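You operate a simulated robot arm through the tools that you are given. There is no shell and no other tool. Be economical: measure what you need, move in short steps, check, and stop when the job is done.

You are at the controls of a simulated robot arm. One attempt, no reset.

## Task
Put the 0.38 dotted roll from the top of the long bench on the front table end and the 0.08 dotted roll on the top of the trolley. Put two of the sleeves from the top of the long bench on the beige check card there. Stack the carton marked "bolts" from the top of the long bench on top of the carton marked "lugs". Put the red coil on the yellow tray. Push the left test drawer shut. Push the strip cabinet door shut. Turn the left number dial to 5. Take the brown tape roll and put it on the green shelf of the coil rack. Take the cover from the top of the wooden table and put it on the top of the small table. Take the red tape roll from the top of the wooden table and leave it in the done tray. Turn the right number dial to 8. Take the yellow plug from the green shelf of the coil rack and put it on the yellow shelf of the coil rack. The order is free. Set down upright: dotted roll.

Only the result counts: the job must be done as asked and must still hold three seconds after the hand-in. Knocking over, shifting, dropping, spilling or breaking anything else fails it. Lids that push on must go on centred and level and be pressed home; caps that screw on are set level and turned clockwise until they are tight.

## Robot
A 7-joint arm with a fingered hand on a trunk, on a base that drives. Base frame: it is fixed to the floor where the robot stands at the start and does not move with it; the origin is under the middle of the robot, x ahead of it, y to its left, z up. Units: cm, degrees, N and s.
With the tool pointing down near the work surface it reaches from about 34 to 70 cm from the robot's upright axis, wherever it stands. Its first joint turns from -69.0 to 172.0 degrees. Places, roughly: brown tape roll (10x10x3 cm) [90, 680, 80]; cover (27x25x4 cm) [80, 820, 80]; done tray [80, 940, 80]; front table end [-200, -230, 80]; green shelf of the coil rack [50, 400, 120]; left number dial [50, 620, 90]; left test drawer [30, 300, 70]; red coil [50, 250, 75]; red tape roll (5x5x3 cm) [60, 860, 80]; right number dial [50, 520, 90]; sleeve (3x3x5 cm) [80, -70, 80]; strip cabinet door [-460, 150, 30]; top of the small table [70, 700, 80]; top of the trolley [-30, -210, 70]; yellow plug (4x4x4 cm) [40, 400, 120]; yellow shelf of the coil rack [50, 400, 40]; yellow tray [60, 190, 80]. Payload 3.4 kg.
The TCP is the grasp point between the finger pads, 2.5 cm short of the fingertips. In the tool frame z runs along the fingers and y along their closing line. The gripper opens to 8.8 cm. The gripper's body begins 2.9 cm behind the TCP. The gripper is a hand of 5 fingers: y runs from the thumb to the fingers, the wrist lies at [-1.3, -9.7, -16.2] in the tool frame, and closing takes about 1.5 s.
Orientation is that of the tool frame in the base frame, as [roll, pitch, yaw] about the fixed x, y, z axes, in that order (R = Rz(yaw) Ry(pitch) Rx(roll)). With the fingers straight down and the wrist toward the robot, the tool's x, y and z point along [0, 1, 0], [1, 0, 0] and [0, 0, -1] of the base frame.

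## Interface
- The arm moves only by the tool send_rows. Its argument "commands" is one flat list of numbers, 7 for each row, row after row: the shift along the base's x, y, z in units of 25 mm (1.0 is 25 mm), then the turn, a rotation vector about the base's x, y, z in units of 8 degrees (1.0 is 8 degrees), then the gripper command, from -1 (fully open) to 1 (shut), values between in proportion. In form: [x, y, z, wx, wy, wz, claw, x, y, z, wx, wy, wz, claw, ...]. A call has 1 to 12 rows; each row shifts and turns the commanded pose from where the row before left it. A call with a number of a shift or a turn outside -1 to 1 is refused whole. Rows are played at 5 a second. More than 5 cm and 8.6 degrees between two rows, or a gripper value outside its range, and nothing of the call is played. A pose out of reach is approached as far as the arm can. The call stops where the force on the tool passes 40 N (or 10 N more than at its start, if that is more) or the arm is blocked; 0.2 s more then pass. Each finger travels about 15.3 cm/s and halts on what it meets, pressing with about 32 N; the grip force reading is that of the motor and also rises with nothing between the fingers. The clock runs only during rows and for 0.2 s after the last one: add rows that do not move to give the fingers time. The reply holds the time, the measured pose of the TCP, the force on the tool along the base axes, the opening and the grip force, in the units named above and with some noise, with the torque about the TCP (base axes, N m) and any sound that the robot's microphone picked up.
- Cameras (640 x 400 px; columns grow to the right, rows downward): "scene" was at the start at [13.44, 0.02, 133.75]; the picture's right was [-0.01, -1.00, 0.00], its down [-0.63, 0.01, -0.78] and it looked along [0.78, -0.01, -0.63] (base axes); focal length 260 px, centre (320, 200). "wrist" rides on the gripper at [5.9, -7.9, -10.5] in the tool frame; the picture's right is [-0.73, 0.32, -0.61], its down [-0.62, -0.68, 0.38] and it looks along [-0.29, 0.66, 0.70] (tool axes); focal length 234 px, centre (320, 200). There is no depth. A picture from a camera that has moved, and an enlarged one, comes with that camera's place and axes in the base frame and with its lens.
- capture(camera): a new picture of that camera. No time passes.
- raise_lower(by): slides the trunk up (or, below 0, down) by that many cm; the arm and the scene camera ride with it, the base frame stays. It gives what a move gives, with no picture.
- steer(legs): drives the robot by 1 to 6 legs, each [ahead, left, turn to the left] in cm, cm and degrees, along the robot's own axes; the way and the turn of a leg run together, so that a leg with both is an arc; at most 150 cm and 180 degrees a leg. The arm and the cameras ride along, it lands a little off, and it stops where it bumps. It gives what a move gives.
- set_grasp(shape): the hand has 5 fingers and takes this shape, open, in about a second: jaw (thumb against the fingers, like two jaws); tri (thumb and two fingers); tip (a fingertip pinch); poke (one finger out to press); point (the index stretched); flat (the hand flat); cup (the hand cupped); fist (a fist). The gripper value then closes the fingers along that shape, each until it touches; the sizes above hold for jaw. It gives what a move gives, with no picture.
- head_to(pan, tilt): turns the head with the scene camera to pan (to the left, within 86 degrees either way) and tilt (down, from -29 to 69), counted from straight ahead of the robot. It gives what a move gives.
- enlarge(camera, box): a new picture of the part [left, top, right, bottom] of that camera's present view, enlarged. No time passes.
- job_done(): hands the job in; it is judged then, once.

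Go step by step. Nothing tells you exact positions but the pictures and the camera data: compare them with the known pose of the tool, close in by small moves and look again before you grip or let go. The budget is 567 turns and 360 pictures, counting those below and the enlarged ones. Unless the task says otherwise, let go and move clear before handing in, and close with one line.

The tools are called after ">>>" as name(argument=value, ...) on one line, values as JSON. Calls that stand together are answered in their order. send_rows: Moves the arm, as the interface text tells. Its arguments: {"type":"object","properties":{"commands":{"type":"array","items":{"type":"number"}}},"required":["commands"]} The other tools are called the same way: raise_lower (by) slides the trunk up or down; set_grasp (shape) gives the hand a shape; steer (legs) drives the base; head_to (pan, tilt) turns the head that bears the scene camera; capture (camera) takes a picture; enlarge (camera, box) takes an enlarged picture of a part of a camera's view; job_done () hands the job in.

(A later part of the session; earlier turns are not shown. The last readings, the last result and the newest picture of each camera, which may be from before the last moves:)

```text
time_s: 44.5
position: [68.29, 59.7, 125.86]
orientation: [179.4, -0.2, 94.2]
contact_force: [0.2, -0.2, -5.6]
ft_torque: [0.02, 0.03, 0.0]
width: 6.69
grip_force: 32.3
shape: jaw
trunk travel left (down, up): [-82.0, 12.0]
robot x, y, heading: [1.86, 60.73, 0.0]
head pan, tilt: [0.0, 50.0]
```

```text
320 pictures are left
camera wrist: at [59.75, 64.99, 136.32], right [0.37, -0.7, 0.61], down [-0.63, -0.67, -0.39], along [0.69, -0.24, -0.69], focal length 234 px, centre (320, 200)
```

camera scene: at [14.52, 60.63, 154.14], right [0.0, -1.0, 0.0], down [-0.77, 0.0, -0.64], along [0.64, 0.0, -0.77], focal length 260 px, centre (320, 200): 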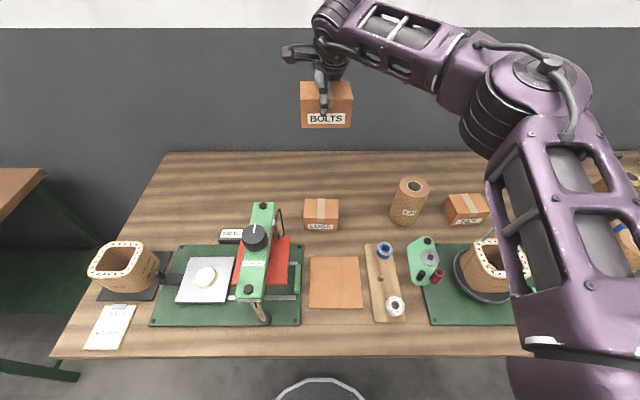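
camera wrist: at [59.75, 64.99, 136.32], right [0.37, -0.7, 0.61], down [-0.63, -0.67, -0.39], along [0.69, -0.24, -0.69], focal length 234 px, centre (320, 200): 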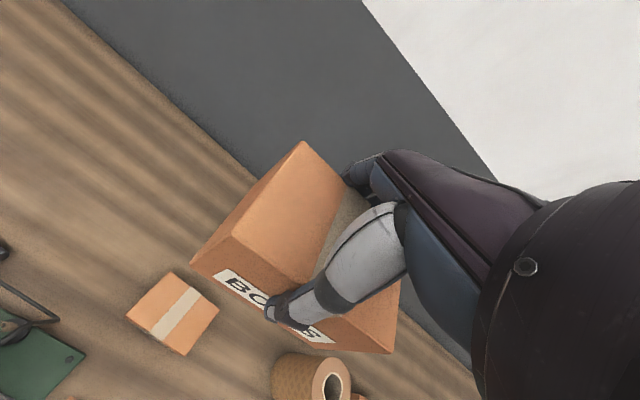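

Now measure LUGS precisely from directly in front.

>>> enlarge(camera="scene", box=[240, 70, 400, 250])

>>> enlarge(camera="scene", box=[272, 180, 368, 240])

```text
2.22 times, centred on (320, 160) of scene
camera zoom: at [14.52, 60.63, 154.14], right [0.0, -1.0, 0.0], down [-0.77, 0.0, -0.64], along [0.64, 0.0, -0.77], focal length 578 px, centre (320, 289)
```

zoom: 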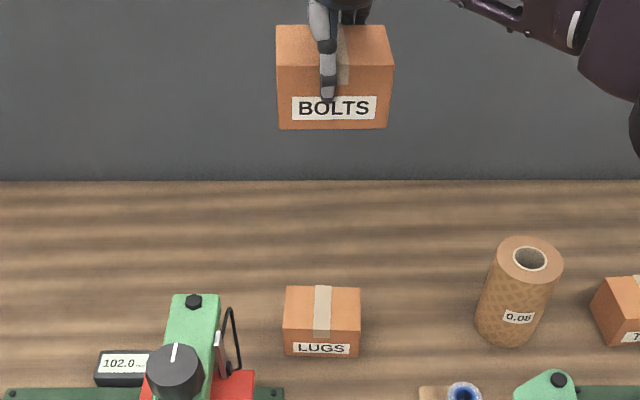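

```text
6.67 times, centred on (320, 210) of scene
camera zoom: at [14.52, 60.63, 154.14], right [0.0, -1.0, 0.0], down [-0.77, 0.0, -0.64], along [0.64, 0.0, -0.77], focal length 1734 px, centre (320, 133)
```

zoom: 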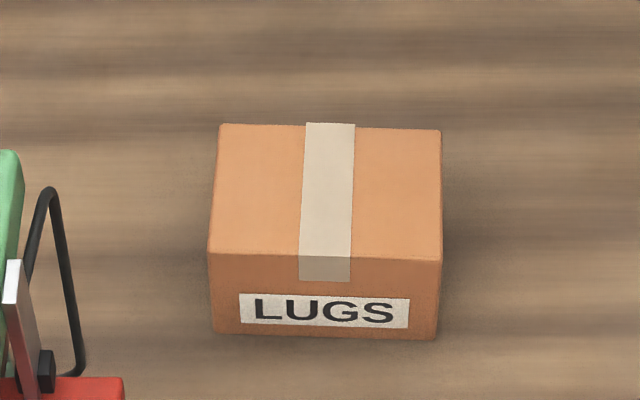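

LUGS centre (65.8, 60.2), turned −3°. I lower the trunk, align BOLTS over it and check.

>>> raise_lower(by=-22)

>>> send_rows(commands=[-0.5, 0.16, 0, 0, 0, -0.45, 1, -0.48, 0.16, 0, 0, 0, -0.45, 1, 0, 0, 0, 0, 0, 0, 1])

>>> enlarge(camera="scene", box=[240, 120, 400, 220])

>>> capture(camera="wrist")

```text
time_s: 46.8
position: [68.13, 59.72, 103.77]
orientation: [179.2, -0.2, 94.3]
contact_force: [-0.1, -0.2, -5.4]
ft_torque: [-0.01, 0.02, 0.03]
width: 6.67
grip_force: 31.8
shape: jaw
trunk travel left (down, up): [-60.0, 34.0]
robot x, y, heading: [1.75, 60.51, 0.1]
head pan, tilt: [0.0, 50.0]
```

```text
time_s: 47.6
position: [65.77, 60.41, 103.88]
orientation: [179.1, -0.2, 87.1]
contact_force: [-0.5, 0.4, -5.5]
ft_torque: [0.03, -0.01, -0.05]
width: 6.68
grip_force: 32.2
shape: jaw
trunk travel left (down, up): [-60.0, 34.0]
robot x, y, heading: [1.82, 60.26, -0.0]
head pan, tilt: [0.0, 50.0]
```

```text
4.00 times, centred on (320, 170) of scene
camera zoom: at [14.51, 60.65, 132.14], right [0.0, -1.0, 0.0], down [-0.77, 0.0, -0.64], along [0.64, 0.0, -0.77], focal length 1040 px, centre (320, 320)
```

zoom: 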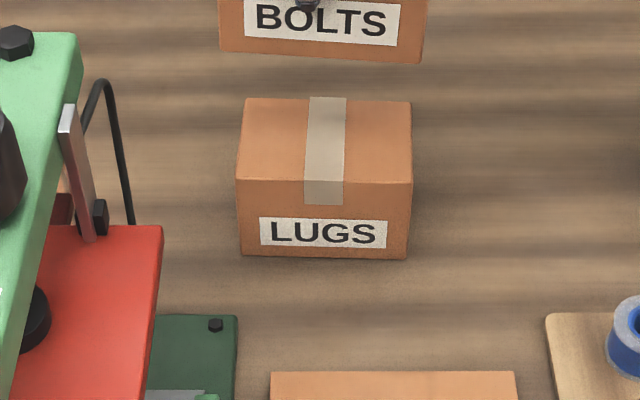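

```text
316 pictures are left
camera wrist: at [58.04, 66.83, 114.34], right [0.28, -0.74, 0.61], down [-0.71, -0.59, -0.39], along [0.65, -0.32, -0.69], focal length 234 px, centre (320, 200)
```

wrist: 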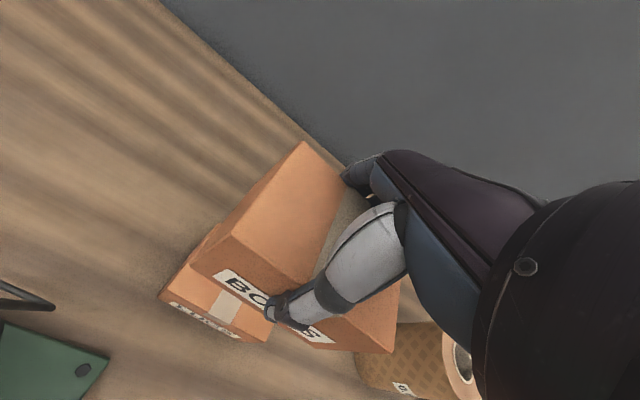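

Nearly aligned; a small correction of 2° and a few mm, then lower to contact.

>>> send_rows(commands=[-0.12, -0.1, -0.6, 0, 0, 0.24, 1, 0, 0, -1, 0, 0, 0, 1, 0, 0, -1, 0, 0, 0, 1, 0, 0, -0.5, 0, 0, 0, 1, 0, 0, 0, 0, 0, 0, 1])

>>> enlarge(camera="scene", box=[240, 120, 400, 220])

>>> capture(camera="wrist")

```text
time_s: 48.8
position: [65.57, 60.26, 96.16]
orientation: [179.2, -0.3, 89.2]
contact_force: [-0.1, 0.4, -5.9]
ft_torque: [0.06, 0.03, -0.02]
width: 6.7
grip_force: 31.6
shape: jaw
trunk travel left (down, up): [-60.0, 34.0]
robot x, y, heading: [1.7, 60.86, -0.1]
head pan, tilt: [0.0, 50.0]
```

```text
4.00 times, centred on (320, 170) of scene
camera zoom: at [14.48, 60.67, 132.14], right [0.0, -1.0, 0.0], down [-0.77, 0.0, -0.64], along [0.64, 0.0, -0.77], focal length 1040 px, centre (320, 320)
```

zoom: 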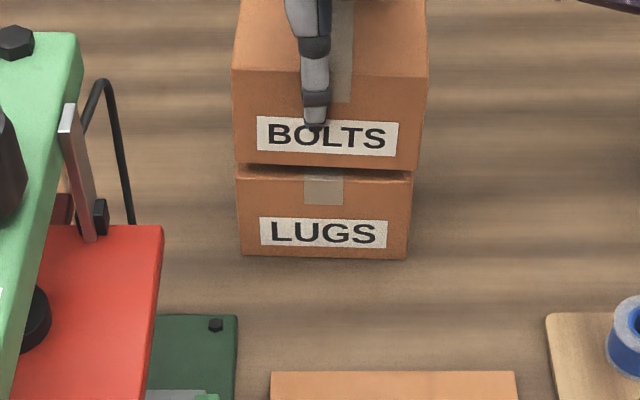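

```text
314 pictures are left
camera wrist: at [57.63, 66.36, 106.65], right [0.3, -0.73, 0.61], down [-0.69, -0.61, -0.4], along [0.66, -0.3, -0.69], focal length 234 px, centre (320, 200)
```

wrist: 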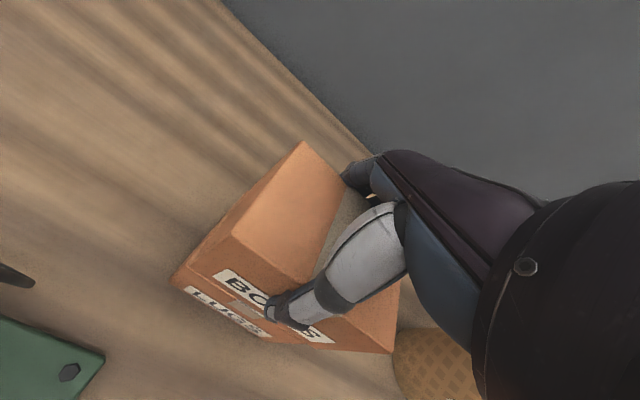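

Well aligned with about 1 cm left. Lowering gently to contact.

>>> send_rows(commands=[0, -0.05, -0.2, 0, 0, 0, 1, 0, 0, -0.12, 0, 0, 0, 1, 0, 0, -0.1, 0, 0, 0, 1, 0, 0, 0, 0, 0, 0, 1])

```text
time_s: 49.8
position: [65.49, 60.27, 95.23]
orientation: [179.2, -0.2, 89.1]
contact_force: [0.5, 0.5, -3.6]
ft_torque: [-0.08, -0.14, 0.04]
width: 6.7
grip_force: 32.1
shape: jaw
trunk travel left (down, up): [-60.0, 34.0]
robot x, y, heading: [1.57, 60.61, -0.4]
head pan, tilt: [0.0, 50.0]
```

>>> send_rows(commands=[0, 0, -0.06, 0, 0, 0, 1, 0, 0, 0, 0, 0, 0, 1, 0, 0, 0, 0, 0, 0, 0.3, 0, 0, 0, 0, 0, 0, -0.3, 0, 0, 0, 0, 0, 0, -1, 0, 0, 0, 0, 0, 0, -1, 0, 0, 0, 0, 0, 0, -1])

>>> enlarge(camera="scene", box=[240, 120, 400, 220])

```text
time_s: 51.4
position: [65.37, 60.22, 94.97]
orientation: [179.1, -0.1, 89.1]
contact_force: [2.1, 2.0, 6.3]
ft_torque: [-0.09, -0.24, 0.01]
width: 8.77
grip_force: 0.1
shape: jaw
trunk travel left (down, up): [-60.0, 34.0]
robot x, y, heading: [1.94, 60.52, -0.2]
head pan, tilt: [0.0, 50.0]
```

```text
4.00 times, centred on (320, 170) of scene
camera zoom: at [14.32, 60.73, 132.16], right [0.0, -1.0, 0.0], down [-0.77, 0.0, -0.64], along [0.64, 0.0, -0.77], focal length 1040 px, centre (320, 320)
```

zoom: 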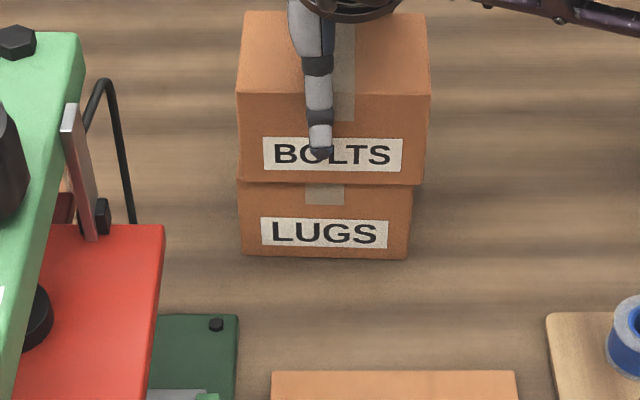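

Stacked and released. I rise straight up, then go look at the 0.08 roll.

>>> send_rows(commands=[0, 0, 0.3, 0, 0, 0, -1, 0, 0, 0.6, 0, 0, 0, -1, 0, 0, 1, 0, 0, 0, -1, 0, 0, 1, 0, 0, 0, -1, 0, 0, 1, 0, 0, 0, -1, 0, 0, 1, 0, 0, 0, -1, 0, 0, 1, 0, 0, 0, -1, 0, 0, 1, 0, 0, 0, -1, 0, 0, 1, 0, 0, 0, -1, 0, 0, 1, 0, 0, 0, -1])

>>> steer(legs=[[0, -22, 0]])

>>> capture(camera="scene")

>>> capture(camera="wrist")

```text
time_s: 53.6
position: [65.24, 60.17, 117.31]
orientation: [179.1, -0.2, 89.0]
contact_force: [-0.6, 0.1, 1.0]
ft_torque: [0.02, 0.03, -0.03]
width: 8.8
grip_force: 0.1
shape: jaw
trunk travel left (down, up): [-60.0, 34.0]
robot x, y, heading: [1.55, 60.5, 0.0]
head pan, tilt: [0.0, 50.0]
```

```text
time_s: 55.3
position: [65.35, 38.29, 117.24]
orientation: [179.1, -0.3, 89.2]
contact_force: [-0.4, 0.3, 0.1]
ft_torque: [0.03, 0.04, -0.02]
width: 8.79
grip_force: 0.0
shape: jaw
trunk travel left (down, up): [-60.0, 34.0]
robot x, y, heading: [2.04, 38.66, 0.2]
head pan, tilt: [0.0, 50.0]
```

```text
312 pictures are left
camera scene: at [14.34, 38.78, 132.15], right [0.0, -1.0, 0.0], down [-0.77, 0.0, -0.64], along [0.64, 0.0, -0.77], focal length 260 px, centre (320, 200)
```

scene: 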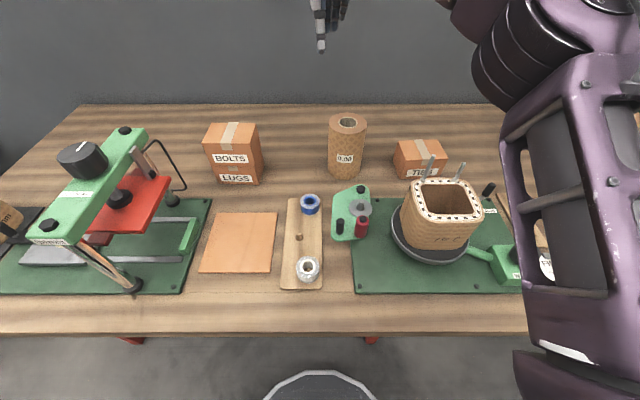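

```text
311 pictures are left
camera wrist: at [57.35, 44.31, 127.69], right [0.3, -0.73, 0.61], down [-0.68, -0.61, -0.4], along [0.66, -0.3, -0.69], focal length 234 px, centre (320, 200)
```

wrist: 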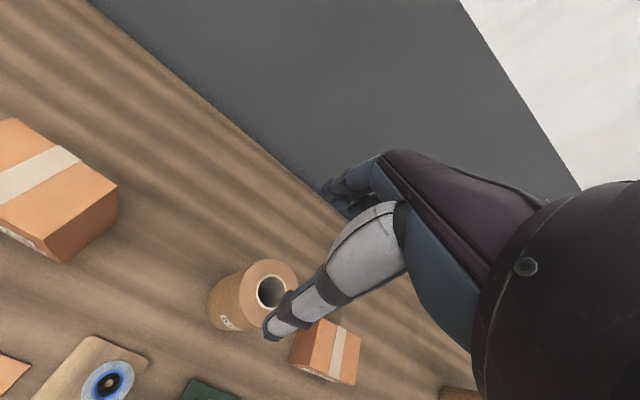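

>>> enlarge(camera="scene", box=[300, 100, 396, 196])

```text
4.17 times, centred on (348, 148) of scene
camera zoom: at [14.34, 38.78, 132.15], right [0.0, -1.0, 0.0], down [-0.77, 0.0, -0.64], along [0.64, 0.0, -0.77], focal length 1084 px, centre (203, 417)
```

zoom: 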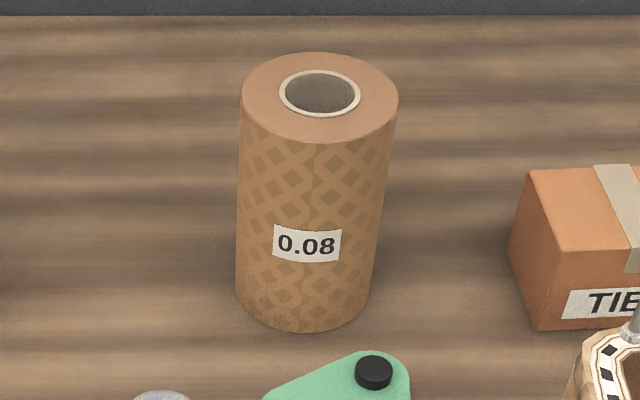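

The 0.08 roll is near (68.5, 32.3), about 9 cm wide, borderline for the hand. I hover over it to compare the open hand with its width.

>>> send_rows(commands=[0.3, -0.6, 0, 0, 0.07, 0, -1, 0.3, -0.6, 0, 0, 0, 0, -1, 0.3, -0.6, 0, 0, 0, 0, -1, 0.3, -0.6, -0.8, 0, 0, 0, -1, 0, 0, -1, 0, 0, 0, -1, 0, 0, -1, 0, 0, 0, -1, 0, 0, -1, 0, 0, 0, -1, 0, 0, -1, 0, 0, 0, -1, 0, 0, -1, 0, 0, 0, -1, 0, 0, -1, 0, 0, 0, -1, 0, 0, 0, 0, 0, 0, -1])

>>> enlarge(camera="scene", box=[280, 80, 416, 180])

>>> capture(camera="wrist")

```text
time_s: 57.7
position: [68.28, 32.51, 100.18]
orientation: [179.7, -0.1, 89.1]
contact_force: [-0.4, 0.4, 0.2]
ft_torque: [0.02, -0.01, 0.02]
width: 8.77
grip_force: 0.1
shape: jaw
trunk travel left (down, up): [-60.0, 34.0]
robot x, y, heading: [1.83, 38.78, -0.1]
head pan, tilt: [0.0, 50.0]
```

```text
4.00 times, centred on (348, 130) of scene
camera zoom: at [14.31, 38.83, 132.16], right [0.0, -1.0, 0.0], down [-0.77, 0.0, -0.64], along [0.64, 0.0, -0.77], focal length 1040 px, centre (208, 480)
```

zoom: 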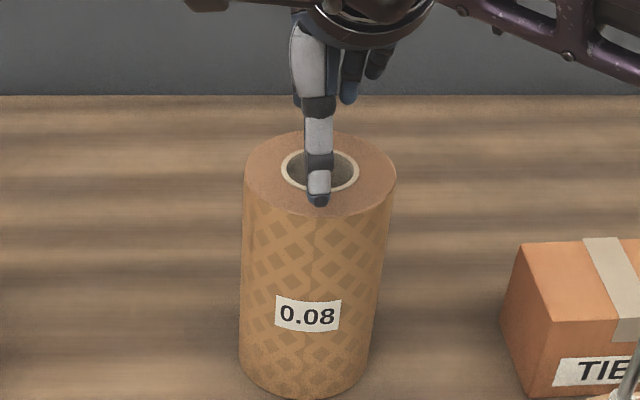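

```text
308 pictures are left
camera wrist: at [60.5, 38.48, 110.77], right [0.31, -0.73, 0.61], down [-0.69, -0.61, -0.39], along [0.66, -0.3, -0.69], focal length 234 px, centre (320, 200)
```

wrist: 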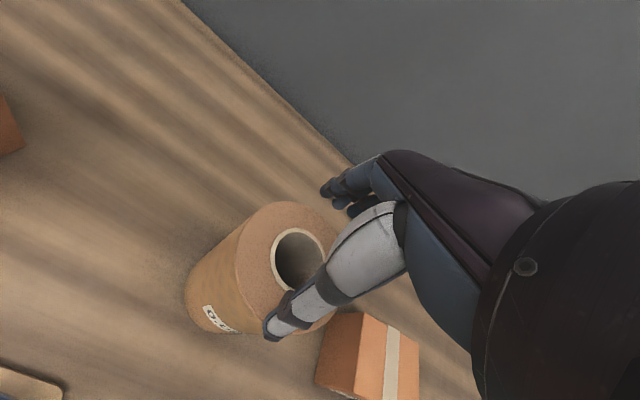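

Too wide to straddle. I'll put the thumb down the hole with fingers outside the back wall, which needs more reach; I try nudging the base forward and raising the trunk.

>>> send_rows(commands=[0, 0, 1, 0, 0, 0, -1, 0, 0, 1, 0, 0, 0, -1])

>>> raise_lower(by=12)

>>> steer(legs=[[2.5, -5, 0]])

>>> head_to(pan=40, tilt=69)

>>> capture(camera="scene")

```text
time_s: 58.3
position: [68.31, 32.37, 105.42]
orientation: [179.7, -0.2, 89.2]
contact_force: [0.5, 0.1, 0.2]
ft_torque: [-0.01, 0.0, 0.0]
width: 8.83
grip_force: 0.0
shape: jaw
trunk travel left (down, up): [-60.0, 34.0]
robot x, y, heading: [1.77, 38.71, -0.0]
head pan, tilt: [0.0, 50.0]
```

```text
time_s: 59.8
position: [68.26, 32.23, 117.33]
orientation: [179.7, -0.1, 89.1]
contact_force: [-0.2, 0.9, -1.3]
ft_torque: [-0.02, -0.03, 0.02]
width: 8.8
grip_force: 0.1
shape: jaw
trunk travel left (down, up): [-72.0, 22.0]
robot x, y, heading: [1.92, 38.62, -0.1]
head pan, tilt: [0.0, 50.0]
```

```text
time_s: 60.8
position: [70.67, 27.48, 117.37]
orientation: [179.7, -0.2, 89.1]
contact_force: [-0.1, 1.0, 0.7]
ft_torque: [0.02, -0.04, -0.01]
width: 8.78
grip_force: 0.0
shape: jaw
trunk travel left (down, up): [-72.0, 22.0]
robot x, y, heading: [4.08, 33.58, 0.2]
head pan, tilt: [0.0, 50.0]
```

```text
time_s: 61.8
position: [70.64, 27.31, 117.34]
orientation: [179.7, -0.2, 89.1]
contact_force: [-0.4, -0.1, -0.7]
ft_torque: [-0.01, -0.02, 0.0]
width: 8.8
grip_force: 0.0
shape: jaw
trunk travel left (down, up): [-72.0, 22.0]
robot x, y, heading: [4.32, 33.32, -0.0]
head pan, tilt: [40.0, 68.8]
```

```text
307 pictures are left
camera scene: at [13.43, 37.44, 141.96], right [0.64, -0.77, 0.0], down [-0.72, -0.6, -0.36], along [0.28, 0.23, -0.93], focal length 260 px, centre (320, 200)
```

scene: 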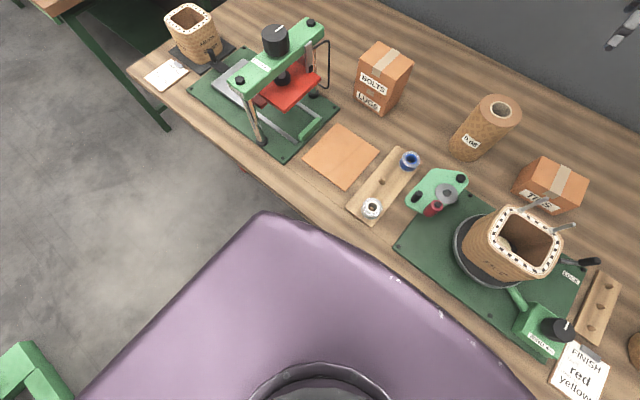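

Moved forward without bumping. I position the hand so the thumb is above the hole, partly closed, and descend to just above the top.

>>> send_rows(commands=[0.21, 0.96, 0, 0, 0, 0, -0.45, 0.21, 0.96, 0, 0, 0, 0, -0.45, 0, 0, -1, 0, 0, 0, -0.45, 0, 0, -1, 0, 0, 0, -0.45, 0, 0, -1, 0, 0, 0, -0.45, 0, 0, -1, 0, 0, 0, -0.45, 0, 0, -1, 0, 0, 0, -0.45, 0, 0, -1, 0, 0, 0, -0.45, 0, 0, -0.9, 0, 0, 0, -0.45, 0, 0, 0, 0, 0, 0, -0.45])

>>> head_to(pan=0, tilt=55)

>>> enlarge(camera="scene", box=[250, 80, 410, 180])

>>> capture(camera="wrist")

```text
time_s: 64.0
position: [71.9, 32.27, 100.05]
orientation: [179.8, -0.2, 89.1]
contact_force: [-0.4, -0.1, 0.6]
ft_torque: [-0.03, 0.01, -0.03]
width: 6.43
grip_force: 0.1
shape: jaw
trunk travel left (down, up): [-72.0, 22.0]
robot x, y, heading: [4.33, 33.73, -0.3]
head pan, tilt: [40.0, 68.8]
```

```text
time_s: 65.1
position: [71.95, 32.17, 100.09]
orientation: [179.7, -0.3, 89.1]
contact_force: [-0.4, 0.1, 0.5]
ft_torque: [0.01, -0.02, -0.01]
width: 6.4
grip_force: 0.0
shape: jaw
trunk travel left (down, up): [-72.0, 22.0]
robot x, y, heading: [4.32, 33.63, -0.2]
head pan, tilt: [0.0, 55.0]
```

```text
4.00 times, centred on (330, 130) of scene
camera zoom: at [16.33, 33.87, 143.5], right [0.0, -1.0, 0.0], down [-0.82, 0.0, -0.57], along [0.57, 0.0, -0.82], focal length 1040 px, centre (280, 480)
```

zoom: 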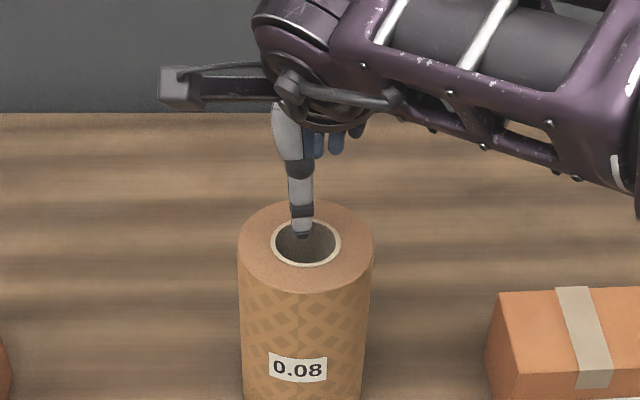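

```text
305 pictures are left
camera wrist: at [64.08, 38.29, 110.62], right [0.31, -0.73, 0.61], down [-0.69, -0.61, -0.39], along [0.66, -0.3, -0.69], focal length 234 px, centre (320, 200)
```

wrist: 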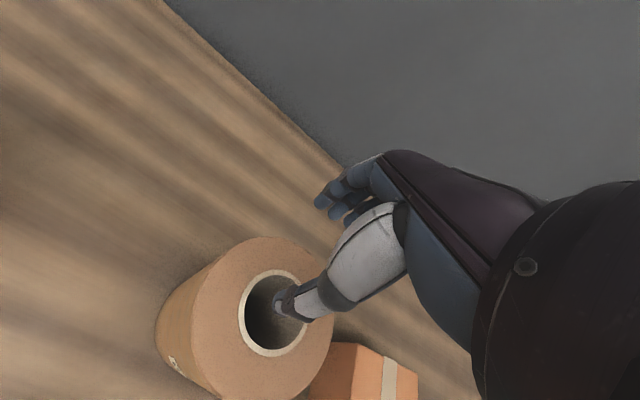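

Thumb is directly over the hole. Descending into it.

>>> send_rows(commands=[0, 0, -0.5, 0, 0, 0, -0.45, 0, 0, -0.5, 0, 0, 0, -0.45, 0, 0, -0.4, 0, 0, 0, -0.45, 0, 0, -0.4, 0, 0, 0, -0.45, 0, 0, -0.3, 0, 0, 0, -0.45, 0, 0, 0, 0, 0, 0, -0.45])

>>> enlarge(camera="scene", box=[250, 80, 410, 180])

>>> capture(camera="wrist")

```text
time_s: 66.5
position: [71.83, 32.22, 94.73]
orientation: [179.7, -0.2, 89.1]
contact_force: [0.5, 0.2, -1.0]
ft_torque: [0.0, 0.02, 0.02]
width: 6.44
grip_force: 0.1
shape: jaw
trunk travel left (down, up): [-72.0, 22.0]
robot x, y, heading: [4.24, 33.65, -0.2]
head pan, tilt: [0.0, 55.0]
```

```text
4.00 times, centred on (330, 130) of scene
camera zoom: at [16.33, 33.87, 143.5], right [0.0, -1.0, 0.0], down [-0.82, 0.0, -0.57], along [0.57, 0.0, -0.82], focal length 1040 px, centre (280, 480)
```

zoom: 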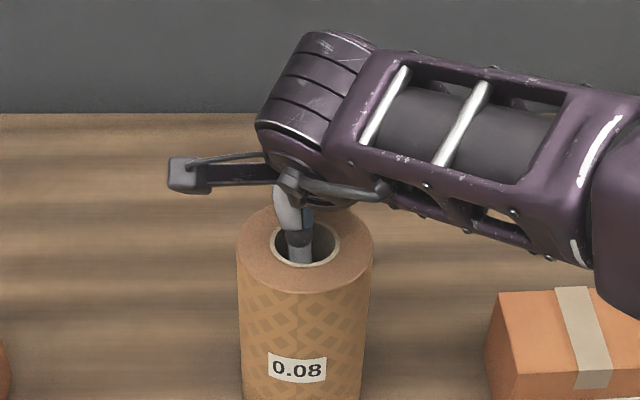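

```text
303 pictures are left
camera wrist: at [63.92, 38.2, 105.33], right [0.31, -0.73, 0.61], down [-0.69, -0.61, -0.39], along [0.66, -0.3, -0.69], focal length 234 px, centre (320, 200)
```

wrist: 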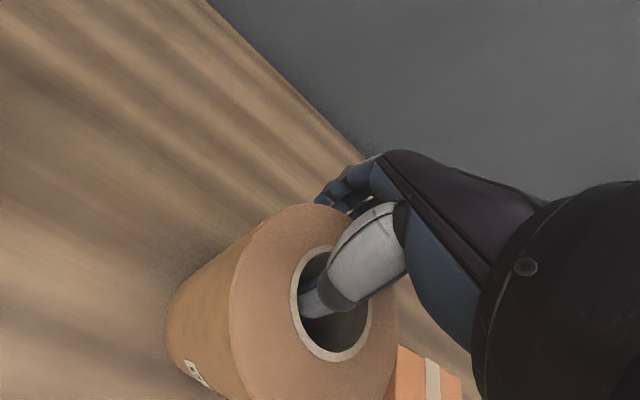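

Thumb is in the hole with no contact. Closing the grip.

>>> send_rows(commands=[0, 0, 0, 0, 0, 0, 0, 0, 0, 0, 0, 0, 0, 1, 0, 0, 0, 0, 0, 0, 1, 0, 0, 0, 0, 0, 0, 1, 0, 0, 0, 0, 0, 0, 1, 0, 0, 0, 0, 0, 0, 1, 0, 0, 0, 0, 0, 0, 1])

>>> send_rows(commands=[0, 0, 0.3, 0, 0, 0, 1, 0, 0, 0.5, 0, 0, 0, 1, 0, 0, 0, 0, 0, 0, 1])

>>> capture(camera="scene")

>>> capture(camera="wrist")

```text
time_s: 68.1
position: [71.76, 32.27, 94.8]
orientation: [179.7, -0.2, 89.1]
contact_force: [-1.3, -0.4, -0.4]
ft_torque: [0.03, -0.03, 0.08]
width: 1.86
grip_force: 32.0
shape: jaw
trunk travel left (down, up): [-72.0, 22.0]
robot x, y, heading: [4.53, 33.69, -0.3]
head pan, tilt: [0.0, 55.0]
```

```text
time_s: 68.9
position: [71.93, 32.27, 96.74]
orientation: [179.7, -0.3, 89.1]
contact_force: [0.2, -0.7, -7.0]
ft_torque: [-0.03, -0.25, 0.0]
width: 1.84
grip_force: 31.9
shape: jaw
trunk travel left (down, up): [-72.0, 22.0]
robot x, y, heading: [4.58, 33.5, -0.1]
head pan, tilt: [0.0, 55.0]
```

```text
302 pictures are left
camera scene: at [16.52, 33.87, 143.48], right [0.0, -1.0, 0.0], down [-0.82, 0.0, -0.57], along [0.57, 0.0, -0.82], focal length 260 px, centre (320, 200)
```

scene: 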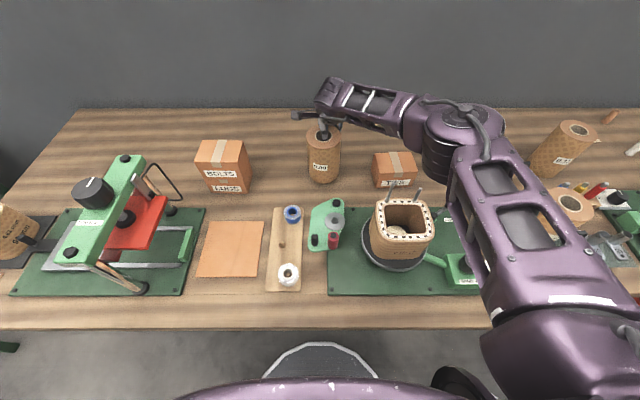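

```text
301 pictures are left
camera wrist: at [64.1, 38.21, 107.4], right [0.31, -0.73, 0.61], down [-0.69, -0.61, -0.39], along [0.66, -0.3, -0.69], focal length 234 px, centre (320, 200)
```

wrist: 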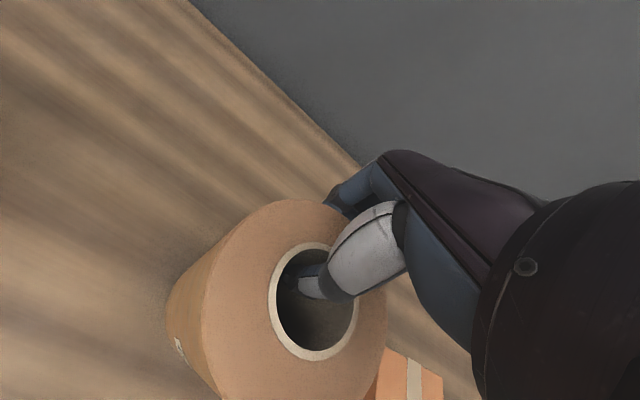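

Firmly held (7 N). I lift it high, back away from the bench and turn toward the trolley.

>>> send_rows(commands=[0, 0, 1, 0, 0, 0, 1, 0, 0, 1, 0, 0, 0, 1, 0, 0, 1, 0, 0, 0, 1, 0, 0, 1, 0, 0, 0, 1, 0, 0, 1, 0, 0, 0, 1, 0, 0, 1, 0, 0, 0, 1, 0, 0, 1, 0, 0, 0, 1, 0, 0, 1, 0, 0, 0, 1, 0, 0, 1, 0, 0, 0, 1])

>>> steer(legs=[[-45, 0, 0], [0, 0, -80]])

>>> head_to(pan=0, tilt=30)

>>> capture(camera="scene")

```text
time_s: 70.9
position: [71.85, 32.18, 119.23]
orientation: [179.8, -0.2, 89.2]
contact_force: [-0.8, 0.6, -7.0]
ft_torque: [-0.02, -0.26, 0.01]
width: 1.84
grip_force: 31.7
shape: jaw
trunk travel left (down, up): [-72.0, 22.0]
robot x, y, heading: [4.33, 33.89, -0.2]
head pan, tilt: [0.0, 55.0]
```

```text
time_s: 77.0
position: [-29.29, -33.06, 119.37]
orientation: [179.8, -0.3, 10.0]
contact_force: [-0.3, -0.6, -5.8]
ft_torque: [-0.25, -0.06, -0.03]
width: 1.79
grip_force: 31.8
shape: jaw
trunk travel left (down, up): [-72.0, 22.0]
robot x, y, heading: [-40.72, 33.37, -79.2]
head pan, tilt: [0.0, 55.0]
```

```text
time_s: 77.9
position: [-29.36, -33.03, 119.16]
orientation: [179.9, -0.3, 10.1]
contact_force: [0.0, 0.3, -6.3]
ft_torque: [-0.23, -0.05, -0.01]
width: 1.79
grip_force: 32.3
shape: jaw
trunk travel left (down, up): [-72.0, 22.0]
robot x, y, heading: [-40.47, 33.84, -79.0]
head pan, tilt: [0.0, 30.0]
```

```text
300 pictures are left
camera scene: at [-38.09, 19.88, 147.08], right [-0.98, -0.19, 0.0], down [-0.09, 0.49, -0.86], along [0.16, -0.85, -0.5], focal length 260 px, centre (320, 200)
```

scene: 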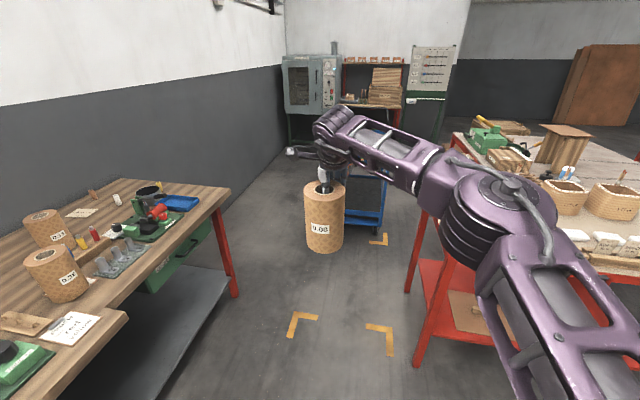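

The trolley is behind the roll, straight ahead, with a table on the right. I straighten to −90° and move forward along the corridor.

>>> steer(legs=[[0, 0, -11], [60, 13, 0]])

>>> head_to(pan=12, tilt=30)

>>> capture(camera="scene")

>>> capture(camera="wrist")

```text
time_s: 82.1
position: [-29.92, -94.11, 119.25]
orientation: [179.8, -0.2, -1.3]
contact_force: [-0.1, 0.4, -6.1]
ft_torque: [-0.21, 0.06, 0.02]
width: 1.78
grip_force: 31.8
shape: jaw
trunk travel left (down, up): [-72.0, 22.0]
robot x, y, heading: [-27.97, -26.34, -90.3]
head pan, tilt: [0.0, 30.0]
```

```text
time_s: 82.8
position: [-30.15, -94.23, 119.14]
orientation: [179.9, -0.2, -1.3]
contact_force: [-0.8, 0.4, -6.7]
ft_torque: [-0.19, 0.06, 0.02]
width: 1.76
grip_force: 32.0
shape: jaw
trunk travel left (down, up): [-72.0, 22.0]
robot x, y, heading: [-28.02, -26.69, -90.6]
head pan, tilt: [12.0, 30.0]
```

```text
299 pictures are left
camera scene: at [-26.36, -40.45, 147.09], right [-0.98, -0.2, 0.0], down [-0.1, 0.49, -0.87], along [0.17, -0.85, -0.5], focal length 260 px, centre (320, 200)
```

scene: 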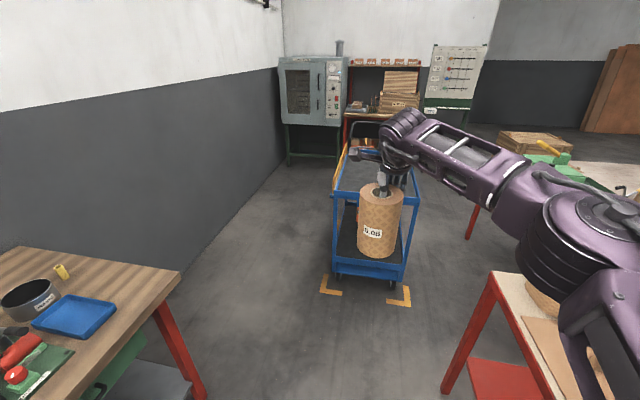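

```text
298 pictures are left
camera wrist: at [-24.09, -86.32, 129.8], right [-0.74, -0.3, 0.61], down [-0.61, 0.69, -0.39], along [-0.3, -0.65, -0.69], focal length 234 px, centre (320, 200)
```

wrist: 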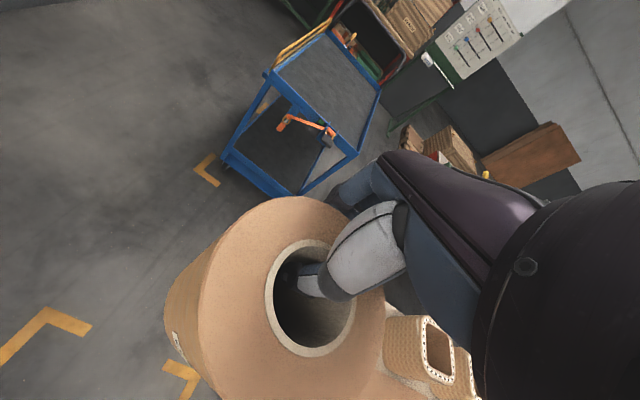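

Trolley top runs roughly x −58…−6, y −180…−240. I retract the arm a bit and drive closer.

>>> send_rows(commands=[0, 1, 0, 0, 0, 0, 1, 0, 1, 0, 0, 0, 0, 1, 0, 1, 0, 0, 0, 0, 1, 0, 1, 0, 0, 0, 0, 1, 0, 1, 0, 0, 0, 0, 1, 0, 1, 0, 0, 0, 0, 1])

>>> steer(legs=[[95, 0, 0]])

>>> head_to(pan=15, tilt=45)

>>> capture(camera="scene")

>>> capture(camera="wrist")

```text
time_s: 84.2
position: [-30.02, -78.99, 119.41]
orientation: [179.7, -0.2, -1.3]
contact_force: [0.2, 0.8, -7.2]
ft_torque: [-0.24, 0.06, 0.0]
width: 1.79
grip_force: 32.3
shape: jaw
trunk travel left (down, up): [-72.0, 22.0]
robot x, y, heading: [-28.03, -26.59, -90.5]
head pan, tilt: [12.0, 30.0]
```

```text
time_s: 89.2
position: [-31.35, -172.83, 119.34]
orientation: [179.8, -0.2, -1.4]
contact_force: [0.4, -0.8, -6.1]
ft_torque: [-0.26, 0.07, 0.02]
width: 1.79
grip_force: 32.2
shape: jaw
trunk travel left (down, up): [-72.0, 22.0]
robot x, y, heading: [-29.0, -120.46, -90.6]
head pan, tilt: [12.0, 30.0]
```

```text
time_s: 89.9
position: [-31.26, -172.85, 119.32]
orientation: [179.8, -0.2, -1.5]
contact_force: [-0.6, -0.6, -6.6]
ft_torque: [-0.22, 0.01, -0.01]
width: 1.75
grip_force: 31.9
shape: jaw
trunk travel left (down, up): [-72.0, 22.0]
robot x, y, heading: [-29.09, -120.46, -90.8]
head pan, tilt: [15.0, 45.0]
```

```text
297 pictures are left
camera scene: at [-27.19, -133.2, 144.84], right [-0.97, -0.25, 0.0], down [-0.17, 0.69, -0.71], along [0.17, -0.69, -0.71], focal length 260 px, centre (320, 200)
```

scene: 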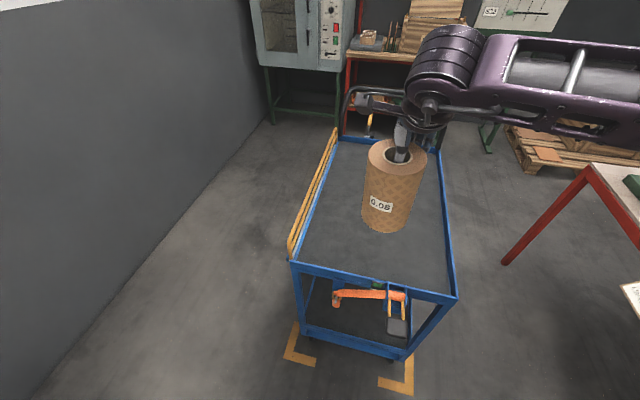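

```text
296 pictures are left
camera wrist: at [-25.28, -165.08, 129.88], right [-0.74, -0.3, 0.61], down [-0.6, 0.7, -0.39], along [-0.3, -0.65, -0.69], focal length 234 px, centre (320, 200)
```

wrist: 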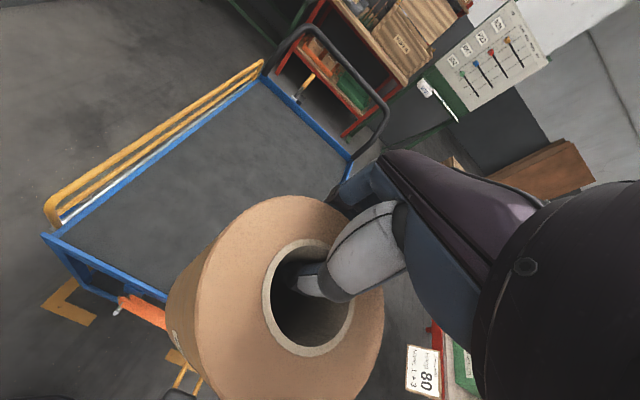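

Trolley top is clear. I move 12 cm closer, extend, and lower the trunk toward the surface.

>>> steer(legs=[[12, 0, 0]])

>>> send_rows(commands=[0, -1, 0, 0, 0, 0, 1, 0, -1, 0, 0, 0, 0, 1, 0, -1, 0, 0, 0, 0, 1, 0, -1, 0, 0, 0, 0, 1, 0, -1, 0, 0, 0, 0, 1])

>>> raise_lower(by=-27)

>>> capture(camera="scene")

```text
time_s: 91.2
position: [-31.25, -185.03, 119.31]
orientation: [179.8, -0.2, -1.4]
contact_force: [0.1, 0.1, -6.6]
ft_torque: [-0.2, 0.06, -0.01]
width: 1.78
grip_force: 31.4
shape: jaw
trunk travel left (down, up): [-72.0, 22.0]
robot x, y, heading: [-29.01, -132.46, -90.6]
head pan, tilt: [15.0, 45.0]
```

```text
time_s: 92.4
position: [-31.48, -197.66, 119.29]
orientation: [179.9, -0.2, -1.3]
contact_force: [0.5, 0.3, -6.3]
ft_torque: [-0.23, 0.01, -0.04]
width: 1.78
grip_force: 32.7
shape: jaw
trunk travel left (down, up): [-72.0, 22.0]
robot x, y, heading: [-29.14, -132.59, -90.3]
head pan, tilt: [15.0, 45.0]
```

```text
time_s: 95.1
position: [-31.39, -197.46, 92.32]
orientation: [179.8, -0.1, -1.4]
contact_force: [0.6, -0.5, -5.1]
ft_torque: [-0.27, 0.03, 0.04]
width: 1.77
grip_force: 32.1
shape: jaw
trunk travel left (down, up): [-45.0, 49.0]
robot x, y, heading: [-28.98, -132.37, -90.4]
head pan, tilt: [15.0, 45.0]
```

```text
295 pictures are left
camera scene: at [-27.28, -145.28, 117.83], right [-0.97, -0.25, 0.0], down [-0.18, 0.69, -0.71], along [0.18, -0.68, -0.71], focal length 260 px, centre (320, 200)
```

scene: 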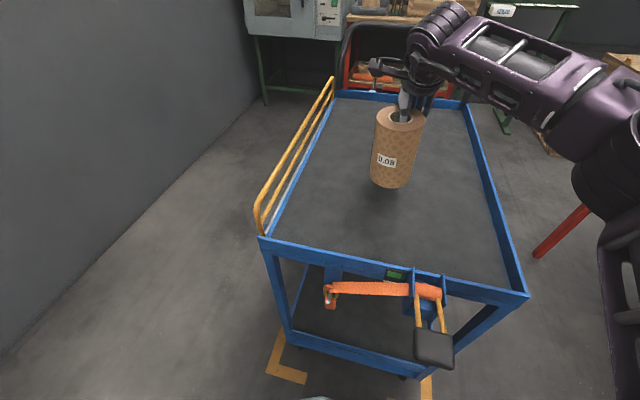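

Roll hovers over the trolley top. I lower it stepwise until contact.

>>> send_rows(commands=[0, 0, -0.8, 0, 0, 0, 1, 0, 0, -0.8, 0, 0, 0, 1, 0, 0, -0.5, 0, 0, 0, 1, 0, 0, 0, 0, 0, 0, 1])

>>> enlarge(camera="scene", box=[330, 90, 490, 210])

```text
time_s: 96.1
position: [-31.52, -197.45, 87.23]
orientation: [179.8, -0.2, -1.3]
contact_force: [0.3, -1.7, -1.7]
ft_torque: [-0.11, 0.04, 0.01]
width: 1.74
grip_force: 31.9
shape: jaw
trunk travel left (down, up): [-45.0, 49.0]
robot x, y, heading: [-29.1, -132.31, -90.5]
head pan, tilt: [15.0, 45.0]
```

```text
3.33 times, centred on (410, 150) of scene
camera zoom: at [-27.29, -145.25, 117.84], right [-0.97, -0.25, 0.0], down [-0.18, 0.69, -0.71], along [0.18, -0.68, -0.71], focal length 867 px, centre (20, 367)
```

zoom: 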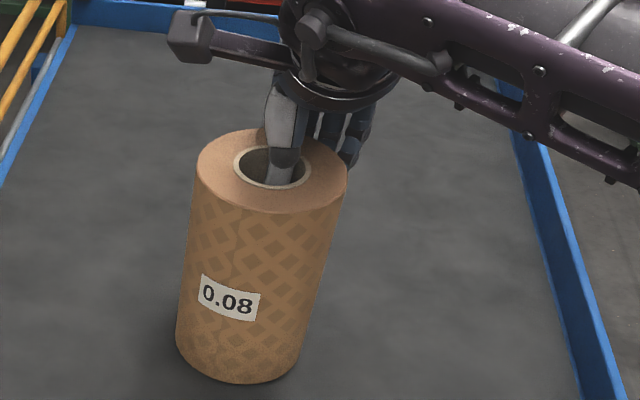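

>>> send_rows(commands=[0, 0, -0.1, 0, 0, 0, 1, 0, 0, -0.1, 0, 0, 0, 1, 0, 0, 0, 0, 0, 0, 1])

>>> enlarge(camera="scene", box=[330, 90, 490, 210])

```text
time_s: 96.9
position: [-31.57, -197.45, 86.68]
orientation: [179.6, -0.3, -1.3]
contact_force: [-3.1, -3.8, 8.0]
ft_torque: [-0.06, 0.04, 0.08]
width: 1.74
grip_force: 31.9
shape: jaw
trunk travel left (down, up): [-45.0, 49.0]
robot x, y, heading: [-28.99, -132.84, -90.8]
head pan, tilt: [15.0, 45.0]
```

```text
3.33 times, centred on (410, 150) of scene
camera zoom: at [-27.33, -145.13, 117.87], right [-0.97, -0.25, 0.0], down [-0.18, 0.68, -0.71], along [0.18, -0.69, -0.71], focal length 867 px, centre (20, 367)
```

zoom: 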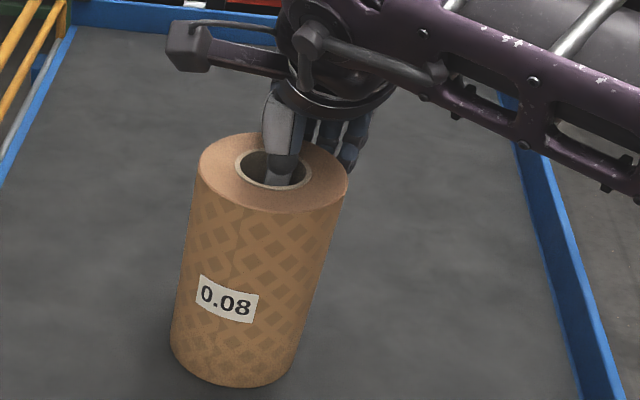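

Contact with a little load. I release gradually to the partly open width and rise straight out.

>>> send_rows(commands=[0, 0, 0.04, 0, 0, 0, 0.5, 0, 0, 0, 0, 0, 0, 0.2, 0, 0, 0, 0, 0, 0, 0, 0, 0, 0, 0, 0, 0, -0.3, 0, 0, 0, 0, 0, 0, -0.42, 0, 0, 0, 0, 0, 0, -0.42])

>>> enlarge(camera="scene", box=[330, 90, 490, 210])

>>> capture(camera="wrist")

```text
time_s: 98.3
position: [-31.41, -197.46, 86.83]
orientation: [179.7, -0.2, -1.4]
contact_force: [-0.5, 0.1, -0.4]
ft_torque: [-0.01, -0.02, 0.02]
width: 6.22
grip_force: 0.1
shape: jaw
trunk travel left (down, up): [-45.0, 49.0]
robot x, y, heading: [-29.1, -132.52, -90.7]
head pan, tilt: [15.0, 45.0]
```

```text
3.33 times, centred on (410, 150) of scene
camera zoom: at [-27.28, -145.18, 117.84], right [-0.97, -0.25, 0.0], down [-0.18, 0.68, -0.71], along [0.18, -0.68, -0.71], focal length 867 px, centre (20, 367)
```

zoom: 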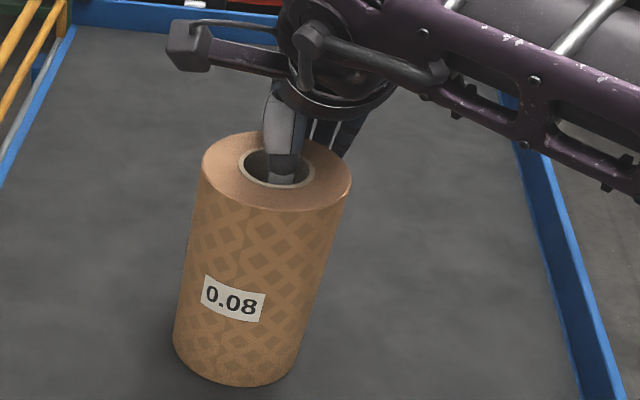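

```text
291 pictures are left
camera wrist: at [-25.43, -189.49, 97.35], right [-0.74, -0.3, 0.61], down [-0.61, 0.69, -0.39], along [-0.3, -0.65, -0.69], focal length 234 px, centre (320, 200)
```

wrist: 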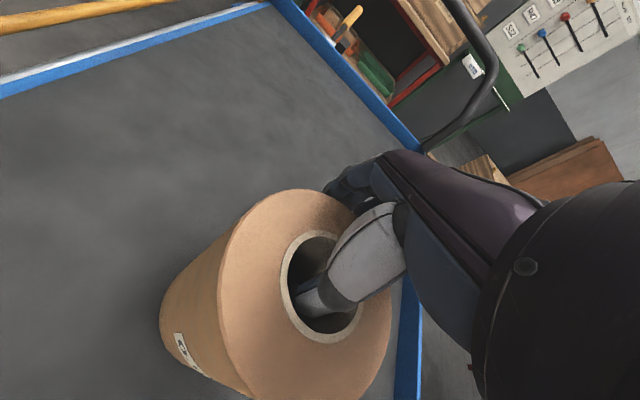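

The roll stands on the trolley. I lift straight out.

>>> send_rows(commands=[0, 0, 0.4, 0, 0, 0, -0.42, 0, 0, 0.5, 0, 0, 0, -0.42, 0, 0, 0.7, 0, 0, 0, -0.42, 0, 0, 1, 0, 0, 0, -0.42, 0, 0, 1, 0, 0, 0, -0.42, 0, 0, 1, 0, 0, 0, -0.42, 0, 0, 1, 0, 0, 0, -0.42, 0, 0, 1, 0, 0, 0, -0.42, 0, 0, 1, 0, 0, 0, -0.42, 0, 0, 1, 0, 0, 0, -0.42, 0, 0, 1, 0, 0, 0, -0.42])

>>> capture(camera="scene")

```text
time_s: 100.7
position: [-31.59, -196.49, 109.02]
orientation: [179.7, -0.2, -1.4]
contact_force: [-0.8, 0.1, 0.2]
ft_torque: [0.02, 0.02, -0.01]
width: 6.21
grip_force: 0.0
shape: jaw
out of reach, approached as far as the arm can: row 11
trunk travel left (down, up): [-45.0, 49.0]
robot x, y, heading: [-29.06, -132.36, -90.6]
head pan, tilt: [15.0, 45.0]
```

```text
290 pictures are left
camera scene: at [-27.39, -145.21, 117.84], right [-0.97, -0.25, 0.0], down [-0.18, 0.69, -0.71], along [0.18, -0.68, -0.71], focal length 260 px, centre (320, 200)
```

scene: 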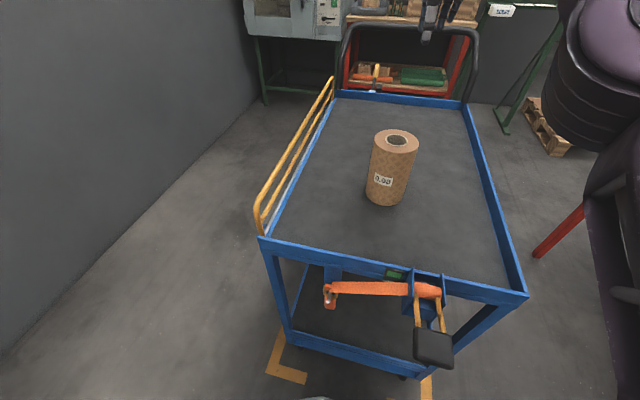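

0.08 roll is done. I raise the trunk, look toward the front table end, then head back for the 0.38 roll.

>>> raise_lower(by=27)

>>> steer(legs=[[-90, 0, 0]])

>>> head_to(pan=-50, tilt=25)

>>> capture(camera="scene")

```text
time_s: 103.5
position: [-31.44, -196.52, 136.09]
orientation: [179.8, -0.2, -1.4]
contact_force: [-0.6, 0.3, -0.2]
ft_torque: [-0.04, 0.0, -0.01]
width: 6.22
grip_force: 0.1
shape: jaw
trunk travel left (down, up): [-72.0, 22.0]
robot x, y, heading: [-29.08, -132.16, -90.5]
head pan, tilt: [15.0, 45.0]
```

```text
time_s: 108.2
position: [-30.49, -106.94, 136.1]
orientation: [179.8, -0.2, -1.5]
contact_force: [1.0, -0.2, 0.7]
ft_torque: [-0.02, 0.05, 0.03]
width: 6.2
grip_force: 0.0
shape: jaw
trunk travel left (down, up): [-72.0, 22.0]
robot x, y, heading: [-28.24, -42.69, -90.6]
head pan, tilt: [15.0, 45.0]
```

```text
time_s: 109.5
position: [-30.57, -106.88, 136.06]
orientation: [179.8, -0.2, -1.4]
contact_force: [-0.1, -1.0, 0.0]
ft_torque: [-0.03, 0.04, -0.01]
width: 6.22
grip_force: 0.0
shape: jaw
trunk travel left (down, up): [-72.0, 22.0]
robot x, y, heading: [-28.25, -43.32, -90.7]
head pan, tilt: [-50.0, 25.0]
```

```text
289 pictures are left
camera scene: at [-35.4, -53.56, 147.9], right [-0.63, 0.77, 0.0], down [0.33, 0.27, -0.91], along [-0.7, -0.57, -0.42], focal length 260 px, centre (320, 200)
```

scene: 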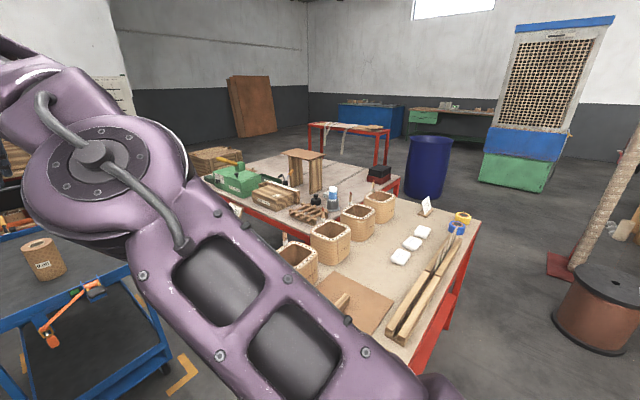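

Next I return to the bench in front of the 0.38 roll (about (48, −20)).

>>> steer(legs=[[0, 0, 90.6], [28, 27, 0]])

>>> head_to(pan=0, tilt=55)

>>> capture(camera="scene")

>>> capture(camera="wrist")

```text
time_s: 115.8
position: [63.82, -17.79, 136.07]
orientation: [179.7, -0.2, 89.3]
contact_force: [-0.2, -0.1, -0.4]
ft_torque: [0.0, -0.01, -0.01]
width: 6.2
grip_force: 0.0
shape: jaw
trunk travel left (down, up): [-72.0, 22.0]
robot x, y, heading: [-0.18, -16.14, 0.1]
head pan, tilt: [-50.0, 25.0]
```

```text
time_s: 117.0
position: [63.99, -17.69, 135.95]
orientation: [179.8, -0.2, 89.4]
contact_force: [-0.4, 0.0, -0.9]
ft_torque: [-0.04, -0.01, 0.0]
width: 6.21
grip_force: 0.0
shape: jaw
trunk travel left (down, up): [-72.0, 22.0]
robot x, y, heading: [-0.06, -15.83, 0.0]
head pan, tilt: [0.0, 55.0]
```

```text
288 pictures are left
camera scene: at [11.82, -16.0, 143.5], right [0.0, -1.0, 0.0], down [-0.82, 0.0, -0.57], along [0.57, 0.0, -0.82], focal length 260 px, centre (320, 200)
```

scene: 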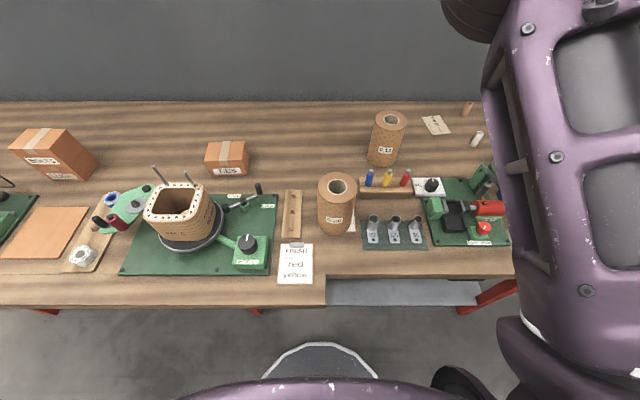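

```text
287 pictures are left
camera wrist: at [55.94, -11.74, 146.63], right [0.31, -0.73, 0.61], down [-0.69, -0.61, -0.39], along [0.66, -0.29, -0.69], focal length 234 px, centre (320, 200)
```

wrist: 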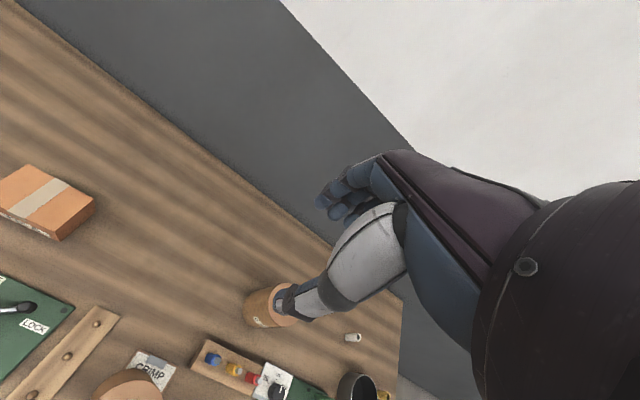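

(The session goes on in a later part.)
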